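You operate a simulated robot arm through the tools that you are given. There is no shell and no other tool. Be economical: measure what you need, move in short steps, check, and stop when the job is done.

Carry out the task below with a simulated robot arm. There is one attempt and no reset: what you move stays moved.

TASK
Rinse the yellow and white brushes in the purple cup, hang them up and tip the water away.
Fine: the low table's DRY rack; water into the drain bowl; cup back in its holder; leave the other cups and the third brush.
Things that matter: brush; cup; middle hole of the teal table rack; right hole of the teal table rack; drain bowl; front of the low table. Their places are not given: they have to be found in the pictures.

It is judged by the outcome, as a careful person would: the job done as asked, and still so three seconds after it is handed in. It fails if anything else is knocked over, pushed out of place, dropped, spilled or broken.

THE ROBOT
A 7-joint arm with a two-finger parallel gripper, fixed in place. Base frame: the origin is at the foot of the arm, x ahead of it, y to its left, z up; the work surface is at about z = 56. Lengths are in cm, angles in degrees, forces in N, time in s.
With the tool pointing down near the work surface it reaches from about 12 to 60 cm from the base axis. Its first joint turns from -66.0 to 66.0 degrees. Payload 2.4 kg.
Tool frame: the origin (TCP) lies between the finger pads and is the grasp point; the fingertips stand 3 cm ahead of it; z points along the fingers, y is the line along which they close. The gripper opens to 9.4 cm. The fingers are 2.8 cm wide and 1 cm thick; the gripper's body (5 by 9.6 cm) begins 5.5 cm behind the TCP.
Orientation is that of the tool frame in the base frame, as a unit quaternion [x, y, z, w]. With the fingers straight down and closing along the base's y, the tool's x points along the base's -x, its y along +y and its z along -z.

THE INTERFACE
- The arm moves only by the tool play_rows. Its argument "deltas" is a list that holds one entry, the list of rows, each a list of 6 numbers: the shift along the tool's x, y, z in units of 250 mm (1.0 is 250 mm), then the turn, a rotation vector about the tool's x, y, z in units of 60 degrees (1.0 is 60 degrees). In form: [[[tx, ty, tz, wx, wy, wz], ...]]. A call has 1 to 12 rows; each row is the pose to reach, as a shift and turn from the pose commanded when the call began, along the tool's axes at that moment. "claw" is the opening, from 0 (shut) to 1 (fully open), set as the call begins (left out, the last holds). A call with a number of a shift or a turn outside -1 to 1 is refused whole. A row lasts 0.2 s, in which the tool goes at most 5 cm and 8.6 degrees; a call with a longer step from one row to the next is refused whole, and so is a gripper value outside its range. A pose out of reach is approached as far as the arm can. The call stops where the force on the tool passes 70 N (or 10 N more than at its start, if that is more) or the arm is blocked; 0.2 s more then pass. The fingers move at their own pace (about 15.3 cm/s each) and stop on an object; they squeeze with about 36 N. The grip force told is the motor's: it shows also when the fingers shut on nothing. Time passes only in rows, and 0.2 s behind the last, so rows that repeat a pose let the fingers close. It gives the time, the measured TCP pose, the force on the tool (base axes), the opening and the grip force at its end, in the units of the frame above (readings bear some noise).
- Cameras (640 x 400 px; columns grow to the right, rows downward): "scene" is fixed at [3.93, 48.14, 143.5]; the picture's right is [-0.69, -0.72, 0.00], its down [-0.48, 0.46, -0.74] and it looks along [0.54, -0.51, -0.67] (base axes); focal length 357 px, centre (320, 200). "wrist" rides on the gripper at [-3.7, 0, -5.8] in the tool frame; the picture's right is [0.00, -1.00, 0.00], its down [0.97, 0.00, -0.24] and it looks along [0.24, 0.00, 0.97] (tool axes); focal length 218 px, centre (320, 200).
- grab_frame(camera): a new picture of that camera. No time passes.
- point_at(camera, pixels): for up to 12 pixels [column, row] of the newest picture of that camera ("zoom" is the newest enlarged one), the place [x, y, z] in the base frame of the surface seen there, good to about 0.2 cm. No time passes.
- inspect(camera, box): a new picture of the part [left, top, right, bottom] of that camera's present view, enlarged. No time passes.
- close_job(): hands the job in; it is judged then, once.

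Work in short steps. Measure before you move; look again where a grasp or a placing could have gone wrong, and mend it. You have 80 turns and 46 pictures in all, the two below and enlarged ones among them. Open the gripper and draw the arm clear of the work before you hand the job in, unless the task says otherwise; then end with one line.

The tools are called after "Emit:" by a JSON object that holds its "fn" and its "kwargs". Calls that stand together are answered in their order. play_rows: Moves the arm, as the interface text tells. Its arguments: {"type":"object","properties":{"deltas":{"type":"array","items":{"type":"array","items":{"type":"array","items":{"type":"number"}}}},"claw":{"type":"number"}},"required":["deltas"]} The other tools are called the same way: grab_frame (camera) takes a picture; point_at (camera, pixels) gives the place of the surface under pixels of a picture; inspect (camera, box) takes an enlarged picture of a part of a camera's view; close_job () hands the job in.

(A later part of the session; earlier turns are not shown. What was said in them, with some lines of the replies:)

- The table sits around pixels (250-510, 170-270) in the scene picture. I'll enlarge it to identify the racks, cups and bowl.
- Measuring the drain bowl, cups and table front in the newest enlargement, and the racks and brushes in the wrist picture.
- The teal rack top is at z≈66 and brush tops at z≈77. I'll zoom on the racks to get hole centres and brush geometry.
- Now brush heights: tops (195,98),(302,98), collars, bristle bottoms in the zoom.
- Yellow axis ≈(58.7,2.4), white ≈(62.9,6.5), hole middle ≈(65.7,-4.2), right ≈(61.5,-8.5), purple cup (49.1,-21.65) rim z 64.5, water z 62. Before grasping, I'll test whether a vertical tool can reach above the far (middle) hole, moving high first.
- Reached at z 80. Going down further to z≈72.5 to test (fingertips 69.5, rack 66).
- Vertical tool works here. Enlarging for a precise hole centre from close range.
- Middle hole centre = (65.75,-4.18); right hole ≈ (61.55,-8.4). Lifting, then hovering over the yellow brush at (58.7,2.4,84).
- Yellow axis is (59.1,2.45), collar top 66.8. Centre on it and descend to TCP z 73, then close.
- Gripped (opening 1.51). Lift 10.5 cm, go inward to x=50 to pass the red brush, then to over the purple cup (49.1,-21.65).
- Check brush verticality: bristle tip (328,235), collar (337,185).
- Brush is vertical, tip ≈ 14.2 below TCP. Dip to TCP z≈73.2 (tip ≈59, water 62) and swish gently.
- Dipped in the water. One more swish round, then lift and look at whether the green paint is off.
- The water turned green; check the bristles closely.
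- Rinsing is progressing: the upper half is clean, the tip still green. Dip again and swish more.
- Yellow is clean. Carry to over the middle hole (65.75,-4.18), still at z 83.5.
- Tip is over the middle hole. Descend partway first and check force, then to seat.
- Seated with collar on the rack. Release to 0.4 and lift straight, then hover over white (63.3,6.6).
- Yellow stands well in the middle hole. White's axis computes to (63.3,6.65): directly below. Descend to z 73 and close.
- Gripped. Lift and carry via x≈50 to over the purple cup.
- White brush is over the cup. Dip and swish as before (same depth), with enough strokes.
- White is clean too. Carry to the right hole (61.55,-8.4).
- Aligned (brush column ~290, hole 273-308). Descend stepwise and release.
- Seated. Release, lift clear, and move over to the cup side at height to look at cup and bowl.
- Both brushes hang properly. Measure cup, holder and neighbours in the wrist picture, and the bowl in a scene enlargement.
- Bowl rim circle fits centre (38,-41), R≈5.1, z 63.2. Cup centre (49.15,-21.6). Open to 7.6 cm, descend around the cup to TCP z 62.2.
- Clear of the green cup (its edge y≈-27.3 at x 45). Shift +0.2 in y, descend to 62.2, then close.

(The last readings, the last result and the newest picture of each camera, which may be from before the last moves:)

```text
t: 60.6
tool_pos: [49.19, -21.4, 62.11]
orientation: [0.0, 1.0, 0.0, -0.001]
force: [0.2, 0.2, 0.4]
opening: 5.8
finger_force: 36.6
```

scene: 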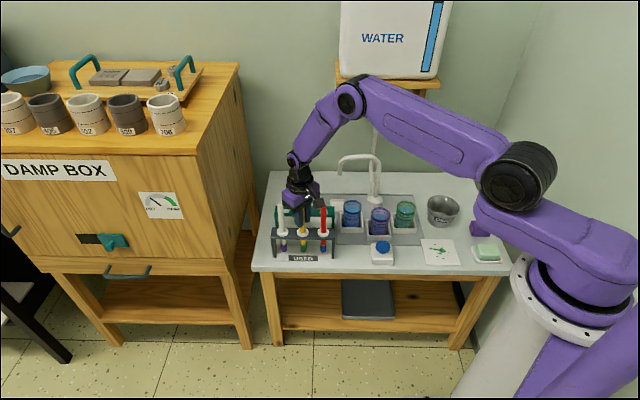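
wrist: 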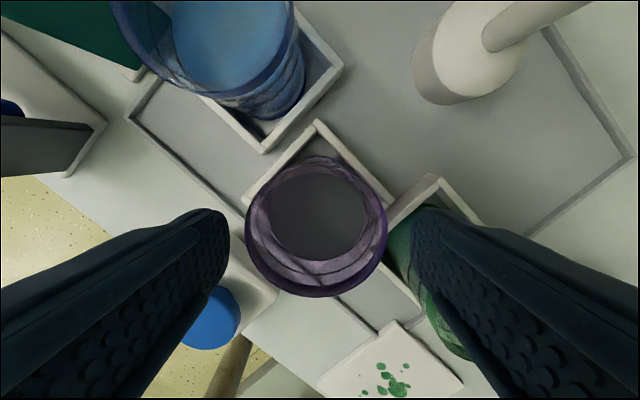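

Gripped (5.80). Lift smoothly by 14 cm.

Emit:
{"fn": "play_rows", "kwargs": {"deltas": [[[0, 0, -0.02, 0, 0, 0], [0, 0, -0.06, 0, 0, 0], [0, 0, -0.12, 0, 0, 0], [0, 0, -0.18, 0, 0, 0], [0, 0, -0.24, 0, 0, 0], [0, 0, -0.3, 0, 0, 0], [0, 0, -0.36, 0, 0, 0], [0, 0, -0.42, 0, 0, 0], [0, 0, -0.48, 0, 0, 0], [0, 0, -0.53, 0, 0, 0], [0, 0, -0.56, 0, 0, 0], [0, 0, -0.56, 0, 0, 0]]]}}

Emit:
{"fn": "grab_frame", "kwargs": {"camera": "scene"}}

```text
t: 63.2
tool_pos: [49.22, -21.4, 76.16]
orientation: [0.0, 1.0, 0.0, 0.0]
force: [-0.2, -0.4, -0.5]
opening: 5.79
finger_force: 36.0
```

```text
12 pictures are left
```

scene: 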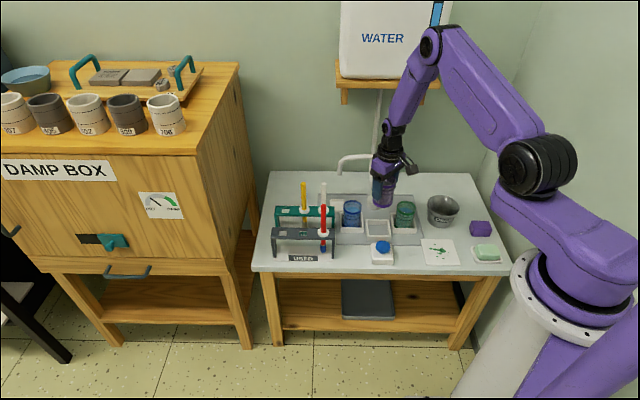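

Cup lifted cleanly. Carry slowly to (40,-43,74.2), yawing −45° so the tool's outward tilt will be radial.

Emit:
{"fn": "play_rows", "kwargs": {"deltas": [[[0.015, -0.036, 0, 0, 0, 0.03], [0.049, -0.115, 0.01, 0, 0, 0.1], [0.083, -0.196, 0.02, 0, 0, 0.17], [0.122, -0.288, 0.03, 0, 0, 0.25], [0.161, -0.38, 0.04, 0, 0, 0.33], [0.2, -0.471, 0.05, 0, 0, 0.41], [0.239, -0.563, 0.06, 0, 0, 0.49], [0.278, -0.655, 0.065, 0, 0, 0.57], [0.312, -0.736, 0.07, 0, 0, 0.64], [0.342, -0.806, 0.075, 0, 0, 0.7], [0.361, -0.85, 0.08, 0, 0, 0.74], [0.366, -0.863, 0.08, 0, 0, 0.75]]]}}

Emit:
{"fn": "inspect", "kwargs": {"camera": "scene", "box": [370, 130, 510, 260]}}

```text
t: 65.8
tool_pos: [39.88, -43.14, 74.12]
orientation: [0.383, 0.924, 0.001, -0.001]
force: [0.2, 0.0, -1.5]
opening: 5.8
finger_force: 36.4
```

```text
3.08 times, centred on (440, 195) of scene
```

zoom: 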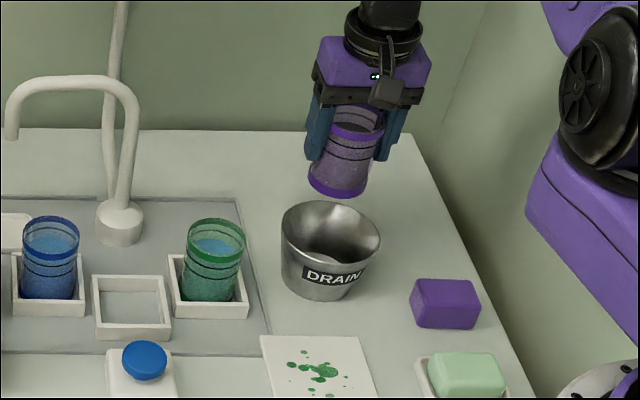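

Positioned. Tilt about the tool's y by −60° slowly (lip goes over the bowl centre).

Emit:
{"fn": "play_rows", "kwargs": {"deltas": [[[0, 0, 0, 0, -0.1, 0], [0, 0, 0, 0, -0.2, 0], [0, 0, 0, 0, -0.3, 0], [0, 0, 0, 0, -0.4, 0], [0, 0, 0, 0, -0.5, 0], [0, 0, 0, 0, -0.6, 0], [0, 0, 0, 0, -0.68, 0], [0, 0, 0, 0, -0.76, 0], [0, 0, 0, 0, -0.84, 0], [0, 0, 0, 0, -0.92, 0], [0, 0, 0, 0, -1, 0], [0, 0, 0, 0, -1, 0]]]}}

Emit:
{"fn": "inspect", "kwargs": {"camera": "scene", "box": [370, 130, 510, 260]}}

```text
t: 68.4
tool_pos: [39.96, -43.01, 74.07]
orientation: [0.331, 0.8, -0.191, 0.463]
force: [0.3, 0.0, -1.1]
opening: 5.78
finger_force: 36.2
out of reach, approached as far as the arm can: row 3
```

```text
3.08 times, centred on (440, 195) of scene
```

zoom: 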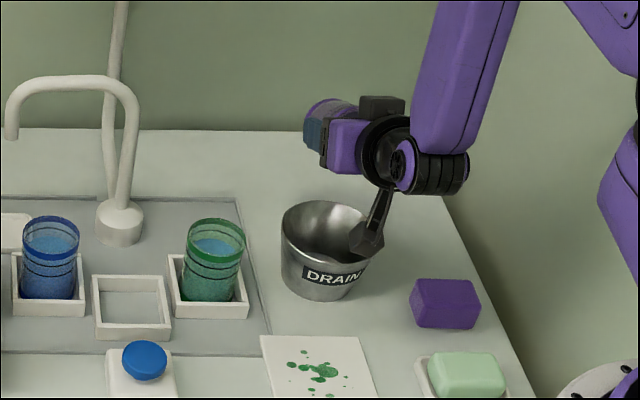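

A black rod-mounted box hangs beneath the wrist near the bowl at (368,240); measure how close it is before going further.

Emit:
{"fn": "point_at", "kwargs": {"camera": "zoom", "pixels": [[355, 232], [368, 245], [382, 238], [367, 256], [385, 200], [378, 215], [330, 250], [350, 140], [320, 110], [380, 105], [430, 180], [300, 230]]}}

Emit:
{"fn": "grab_frame", "kwargs": {"camera": "wrist"}}

```text
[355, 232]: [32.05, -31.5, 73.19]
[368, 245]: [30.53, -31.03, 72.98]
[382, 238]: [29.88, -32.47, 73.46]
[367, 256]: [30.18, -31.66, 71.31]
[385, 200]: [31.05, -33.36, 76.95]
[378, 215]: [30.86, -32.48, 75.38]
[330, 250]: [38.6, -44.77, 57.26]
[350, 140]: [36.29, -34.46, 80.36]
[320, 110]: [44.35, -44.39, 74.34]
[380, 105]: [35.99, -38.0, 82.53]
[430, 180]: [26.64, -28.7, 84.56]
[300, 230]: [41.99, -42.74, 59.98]
```

```text
9 pictures are left
```

wrist: 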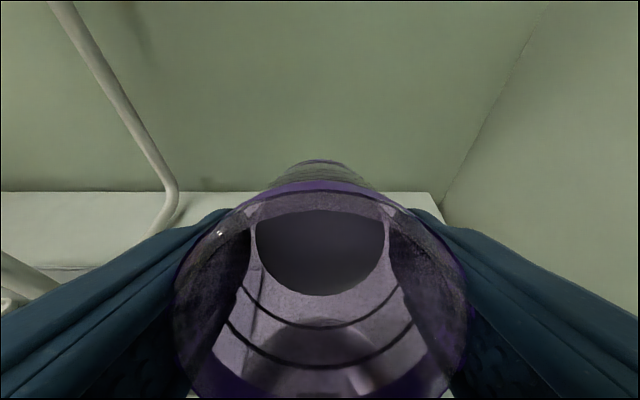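

The box is 71 cm high, in front of the bowl, but would swing down with more tilt. The bowl floor already shows water (z 57.3). Raise 5 cm first, then tilt a further 40° slowly.

Emit:
{"fn": "play_rows", "kwargs": {"deltas": [[[-0.043, 0, -0.025, 0, 0, 0], [-0.087, 0, -0.05, 0, 0, 0], [-0.13, 0, -0.075, 0, 0, 0], [-0.1734, 0, -0.1, 0, 0, 0], [-0.1734, 0, -0.1, 0, -0.083, 0], [-0.1734, 0, -0.1, 0, -0.167, 0], [-0.1734, 0, -0.1, 0, -0.25, 0], [-0.1734, 0, -0.1, 0, -0.333, 0], [-0.1734, 0, -0.1, 0, -0.417, 0], [-0.1734, 0, -0.1, 0, -0.5, 0], [-0.1734, 0, -0.1, 0, -0.583, 0], [-0.1734, 0, -0.1, 0, -0.667, 0]]]}}

Emit:
{"fn": "inspect", "kwargs": {"camera": "scene", "box": [370, 130, 510, 260]}}

```text
t: 71.0
tool_pos: [40.0, -43.04, 79.04]
orientation: [0.246, 0.593, -0.293, 0.708]
force: [-1.2, -0.2, 0.2]
opening: 5.78
finger_force: 36.2
```

```text
3.08 times, centred on (440, 195) of scene
```

zoom: 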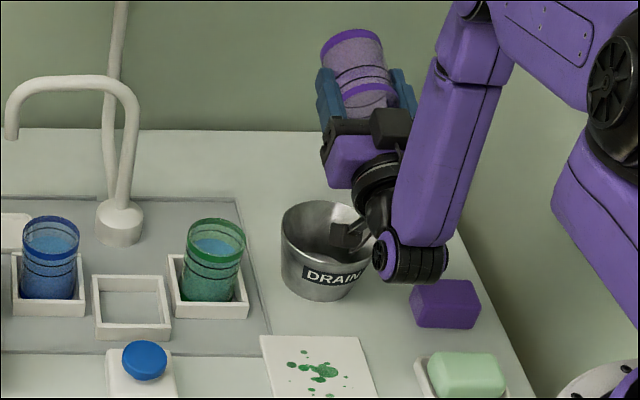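

Tilted 100°. Check clearances of the wrist joint (410,265) and box (350,235), and whether the cup is empty.

Emit:
{"fn": "point_at", "kwargs": {"camera": "zoom", "pixels": [[345, 235], [345, 248], [410, 278], [385, 275], [440, 275], [310, 240], [445, 310], [330, 258]]}}

Emit:
{"fn": "play_rows", "kwargs": {"deltas": [[[0, 0, 0, 0, 0, 0], [0, 0, 0, 0, 0, 0], [0, 0, 0, 0, 0, 0]]]}}

Emit:
{"fn": "grab_frame", "kwargs": {"camera": "wrist"}}

```text
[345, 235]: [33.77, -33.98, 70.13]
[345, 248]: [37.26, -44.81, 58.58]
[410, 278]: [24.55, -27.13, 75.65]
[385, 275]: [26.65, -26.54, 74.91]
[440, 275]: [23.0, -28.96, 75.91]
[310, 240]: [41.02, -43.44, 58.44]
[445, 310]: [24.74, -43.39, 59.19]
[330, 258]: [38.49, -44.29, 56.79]
```

```text
t: 71.8
tool_pos: [39.98, -42.99, 79.21]
orientation: [0.246, 0.594, -0.293, 0.708]
force: [0.6, 0.8, 0.3]
opening: 5.81
finger_force: 35.8
```

```text
7 pictures are left
```

wrist: 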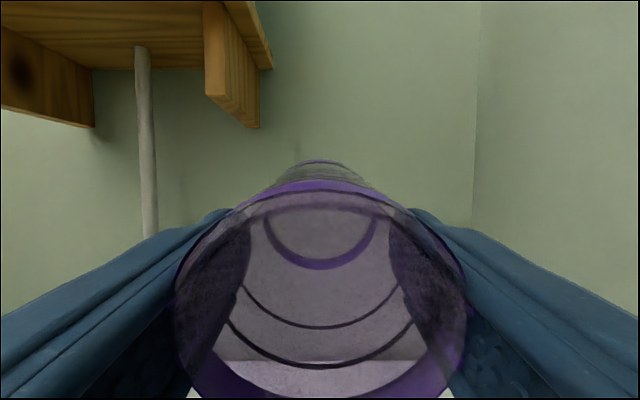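

Cup is empty. Tilt back upright in two calls (40°, then 60°), staying at z 79.

Emit:
{"fn": "play_rows", "kwargs": {"deltas": [[[0, 0, 0, 0, 0.11, 0], [0, 0, 0, 0, 0.22, 0], [0, 0, 0, 0, 0.33, 0], [0, 0, 0, 0, 0.44, 0], [0, 0, 0, 0, 0.55, 0], [0, 0, 0, 0, 0.667, 0]]]}}

Emit:
{"fn": "play_rows", "kwargs": {"deltas": [[[0, 0, 0, 0, 0.1, 0], [0, 0, 0, 0, 0.2, 0], [0, 0, 0, 0, 0.3, 0], [0, 0, 0, 0, 0.4, 0], [0, 0, 0, 0, 0.5, 0], [0, 0, 0, 0, 0.6, 0], [0, 0, 0, 0, 0.7, 0], [0, 0, 0, 0, 0.8, 0], [0, 0, 0, 0, 0.9, 0], [0, 0, 0, 0, 1, 0], [0, 0, 0, 0, 1, 0]]]}}

```text
t: 73.2
tool_pos: [40.05, -42.88, 79.05]
orientation: [0.332, 0.801, -0.19, 0.46]
force: [-0.1, -0.3, -1.0]
opening: 5.78
finger_force: 35.9
```

```text
t: 75.6
tool_pos: [40.01, -43.02, 79.12]
orientation: [0.382, 0.924, 0.0, -0.001]
force: [0.0, -0.3, -0.3]
opening: 5.82
finger_force: 35.7
```

Upright. Return to above the holder (49.15,-21.42) with yaw 0.

Emit:
{"fn": "play_rows", "kwargs": {"deltas": [[[0.035, 0.087, 0, 0, 0, -0.075], [0.07, 0.174, 0, 0, 0, -0.15], [0.105, 0.261, 0, 0, 0, -0.225], [0.141, 0.348, 0, 0, 0, -0.3], [0.176, 0.435, 0, 0, 0, -0.375], [0.211, 0.521, 0, 0, 0, -0.45], [0.246, 0.608, 0, 0, 0, -0.525], [0.281, 0.695, 0, 0, 0, -0.6], [0.316, 0.782, 0, 0, 0, -0.675], [0.3515, 0.869, 0, 0, 0, -0.75], [0.3515, 0.869, 0, 0, 0, -0.75]]]}}

Emit:
{"fn": "inspect", "kwargs": {"camera": "scene", "box": [340, 150, 500, 270]}}

```text
t: 78.0
tool_pos: [49.07, -21.48, 79.12]
orientation: [-0.001, 1.0, 0.0, -0.001]
force: [0.0, 0.5, 0.0]
opening: 5.8
finger_force: 35.6
```

```text
3.33 times, centred on (420, 210) of scene
```

zoom: 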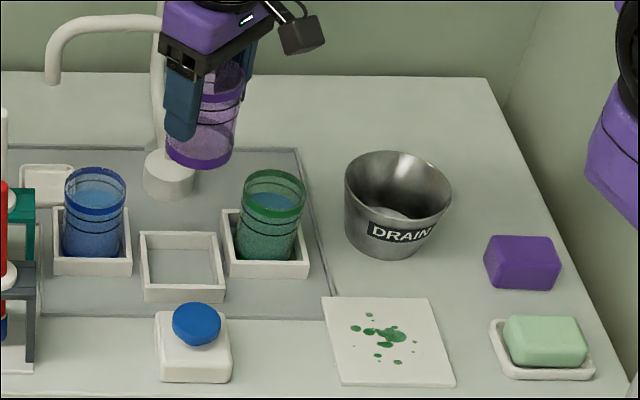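

No spills; others undisturbed. Measure the empty holder's rim and the cup's bottom.

Emit:
{"fn": "point_at", "kwargs": {"camera": "zoom", "pixels": [[141, 234], [219, 234], [223, 286], [146, 288], [180, 234], [184, 287], [143, 262], [221, 262], [200, 164], [170, 150], [234, 150], [183, 262]]}}

```text
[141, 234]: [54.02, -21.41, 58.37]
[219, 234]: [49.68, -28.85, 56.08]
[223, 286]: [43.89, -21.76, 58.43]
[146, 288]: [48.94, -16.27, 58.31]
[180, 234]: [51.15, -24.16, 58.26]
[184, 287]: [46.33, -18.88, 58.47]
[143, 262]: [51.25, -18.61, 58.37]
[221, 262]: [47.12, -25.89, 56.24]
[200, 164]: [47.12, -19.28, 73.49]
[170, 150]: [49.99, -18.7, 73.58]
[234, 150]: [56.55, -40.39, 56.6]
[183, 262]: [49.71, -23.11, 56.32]
```

Holder centre ≈(48.9,-21.6), consistent with the original seat. Lower to just above the holder first and look.

Emit:
{"fn": "play_rows", "kwargs": {"deltas": [[[0, 0, 0.1, 0, 0, 0], [0, 0, 0.2, 0, 0, 0], [0, 0, 0.3, 0, 0, 0], [0, 0, 0.4, 0, 0, 0], [0, 0, 0.5, 0, 0, 0], [0, 0, 0.56, 0, 0, 0], [0, 0, 0.56, 0, 0, 0], [0, 0, 0.56, 0, 0, 0]]]}}

Emit:
{"fn": "inspect", "kwargs": {"camera": "scene", "box": [350, 190, 410, 250]}}

```text
t: 79.8
tool_pos: [49.15, -21.56, 65.17]
orientation: [-0.001, 1.0, 0.0, 0.001]
force: [-0.3, -0.5, -0.3]
opening: 5.78
finger_force: 36.4
```

```text
6.67 times, centred on (380, 220) of scene
```

zoom: 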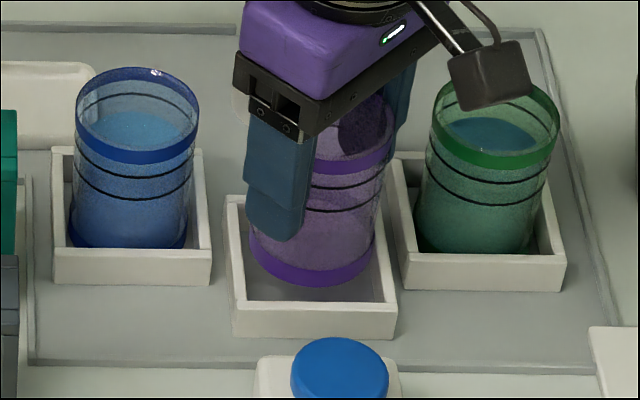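

Aligned above the holder. Lower the remaining 2.9 cm gently.

Emit:
{"fn": "play_rows", "kwargs": {"deltas": [[[0, 0, 0.03, 0, 0, 0], [0, 0, 0.06, 0, 0, 0], [0, 0, 0.09, 0, 0, 0], [0, 0, 0.11, 0, 0, 0], [0, 0, 0.117, 0, 0, 0], [0, 0, 0.117, 0, 0, 0]]]}}

Emit:
{"fn": "inspect", "kwargs": {"camera": "scene", "box": [350, 190, 410, 250]}}

```text
t: 81.2
tool_pos: [49.23, -21.39, 62.29]
orientation: [0.0, 1.0, 0.0, 0.001]
force: [-3.1, 3.2, 17.0]
opening: 5.8
finger_force: 35.9
```

```text
6.67 times, centred on (380, 220) of scene
```

zoom: 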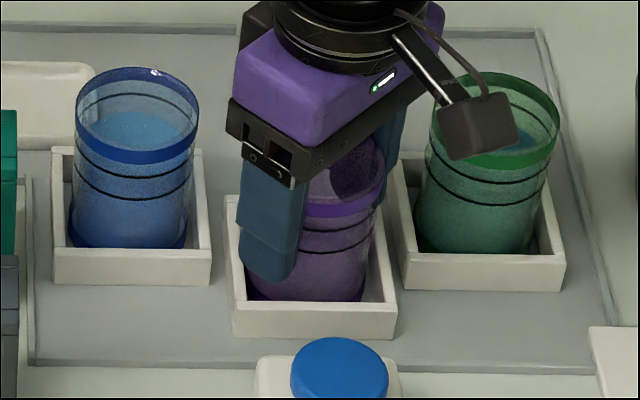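

Contact of 17 N: check whether the cup is seated (rim z was ~64.4, bottom ~57).

Emit:
{"fn": "point_at", "kwargs": {"camera": "zoom", "pixels": [[340, 211], [365, 205], [320, 294], [345, 294], [360, 285], [370, 270], [382, 265], [320, 320], [340, 206], [325, 200]]}}

```text
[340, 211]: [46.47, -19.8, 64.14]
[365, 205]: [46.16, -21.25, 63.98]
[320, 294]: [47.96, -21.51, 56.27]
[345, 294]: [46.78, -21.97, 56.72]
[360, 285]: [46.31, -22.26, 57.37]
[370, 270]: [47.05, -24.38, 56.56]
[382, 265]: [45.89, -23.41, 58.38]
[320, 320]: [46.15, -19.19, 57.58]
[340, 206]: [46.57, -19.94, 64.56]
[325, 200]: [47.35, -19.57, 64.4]
```

Rim at ~64.5: seated. Release to 7.6 cm and rise straight up.

Emit:
{"fn": "play_rows", "kwargs": {"deltas": [[[0, 0, 0, 0, 0, 0], [0, 0, 0, 0, 0, 0], [0, 0, 0, 0, 0, 0]]], "claw": 0.8}}

Emit:
{"fn": "play_rows", "kwargs": {"deltas": [[[0, 0, -0.06, 0, 0, 0], [0, 0, -0.16, 0, 0, 0], [0, 0, -0.3, 0, 0, 0], [0, 0, -0.46, 0, 0, 0], [0, 0, -0.62, 0, 0, 0], [0, 0, -0.78, 0, 0, 0], [0, 0, -0.94, 0, 0, 0], [0.16, 0, -0.94, 0, 0, 0], [0.3, 0, -0.94, 0, 0, 0], [0.3, 0.15, -0.94, 0, 0, 0], [0.3, 0.3, -0.94, 0, 0, 0], [0.3, 0.3, -0.94, 0, 0, 0]]]}}

Emit:
{"fn": "inspect", "kwargs": {"camera": "scene", "box": [340, 180, 430, 250]}}

Emit:
{"fn": "grab_frame", "kwargs": {"camera": "scene"}}

```text
t: 82.0
tool_pos: [49.11, -21.38, 62.28]
orientation: [0.0, 1.0, 0.0, 0.0]
force: [-0.1, -0.5, 0.4]
opening: 7.5
finger_force: 0.0
```

```text
t: 84.6
tool_pos: [41.72, -13.99, 85.81]
orientation: [0.001, 1.0, 0.001, 0.0]
force: [-0.2, -0.4, -1.0]
opening: 7.51
finger_force: 0.0
```

```text
5.71 times, centred on (385, 215) of scene
```

zoom: 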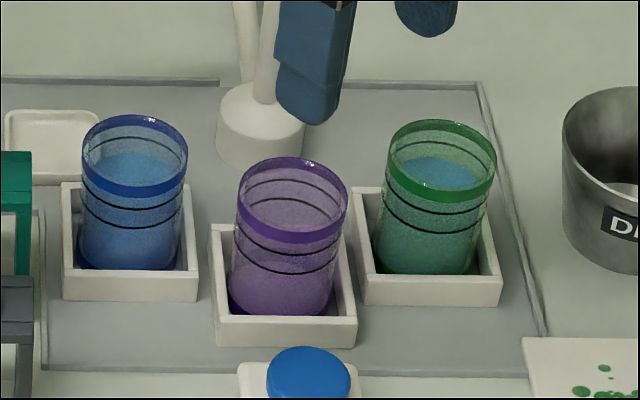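

```text
2 pictures are left
```

scene: 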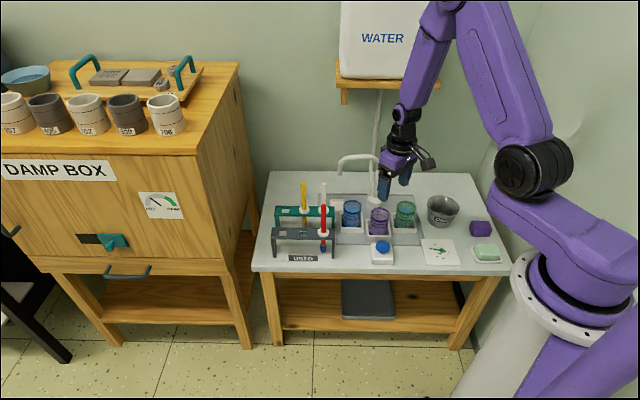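

The purple cup sits upright and empty in its holder. Both brushes hang clean, nothing else has moved, and the arm is clear, so I'm handing in.

Emit:
{"fn": "close_job", "kwargs": {}}

```text
The job is handed in.
```

The yellow and white brushes are rinsed clean and hanging in the DRY rack: yellow in the middle hole, white in the right. The water went into the drain bowl with no spills seen, and the purple cup is back upright in its holder.
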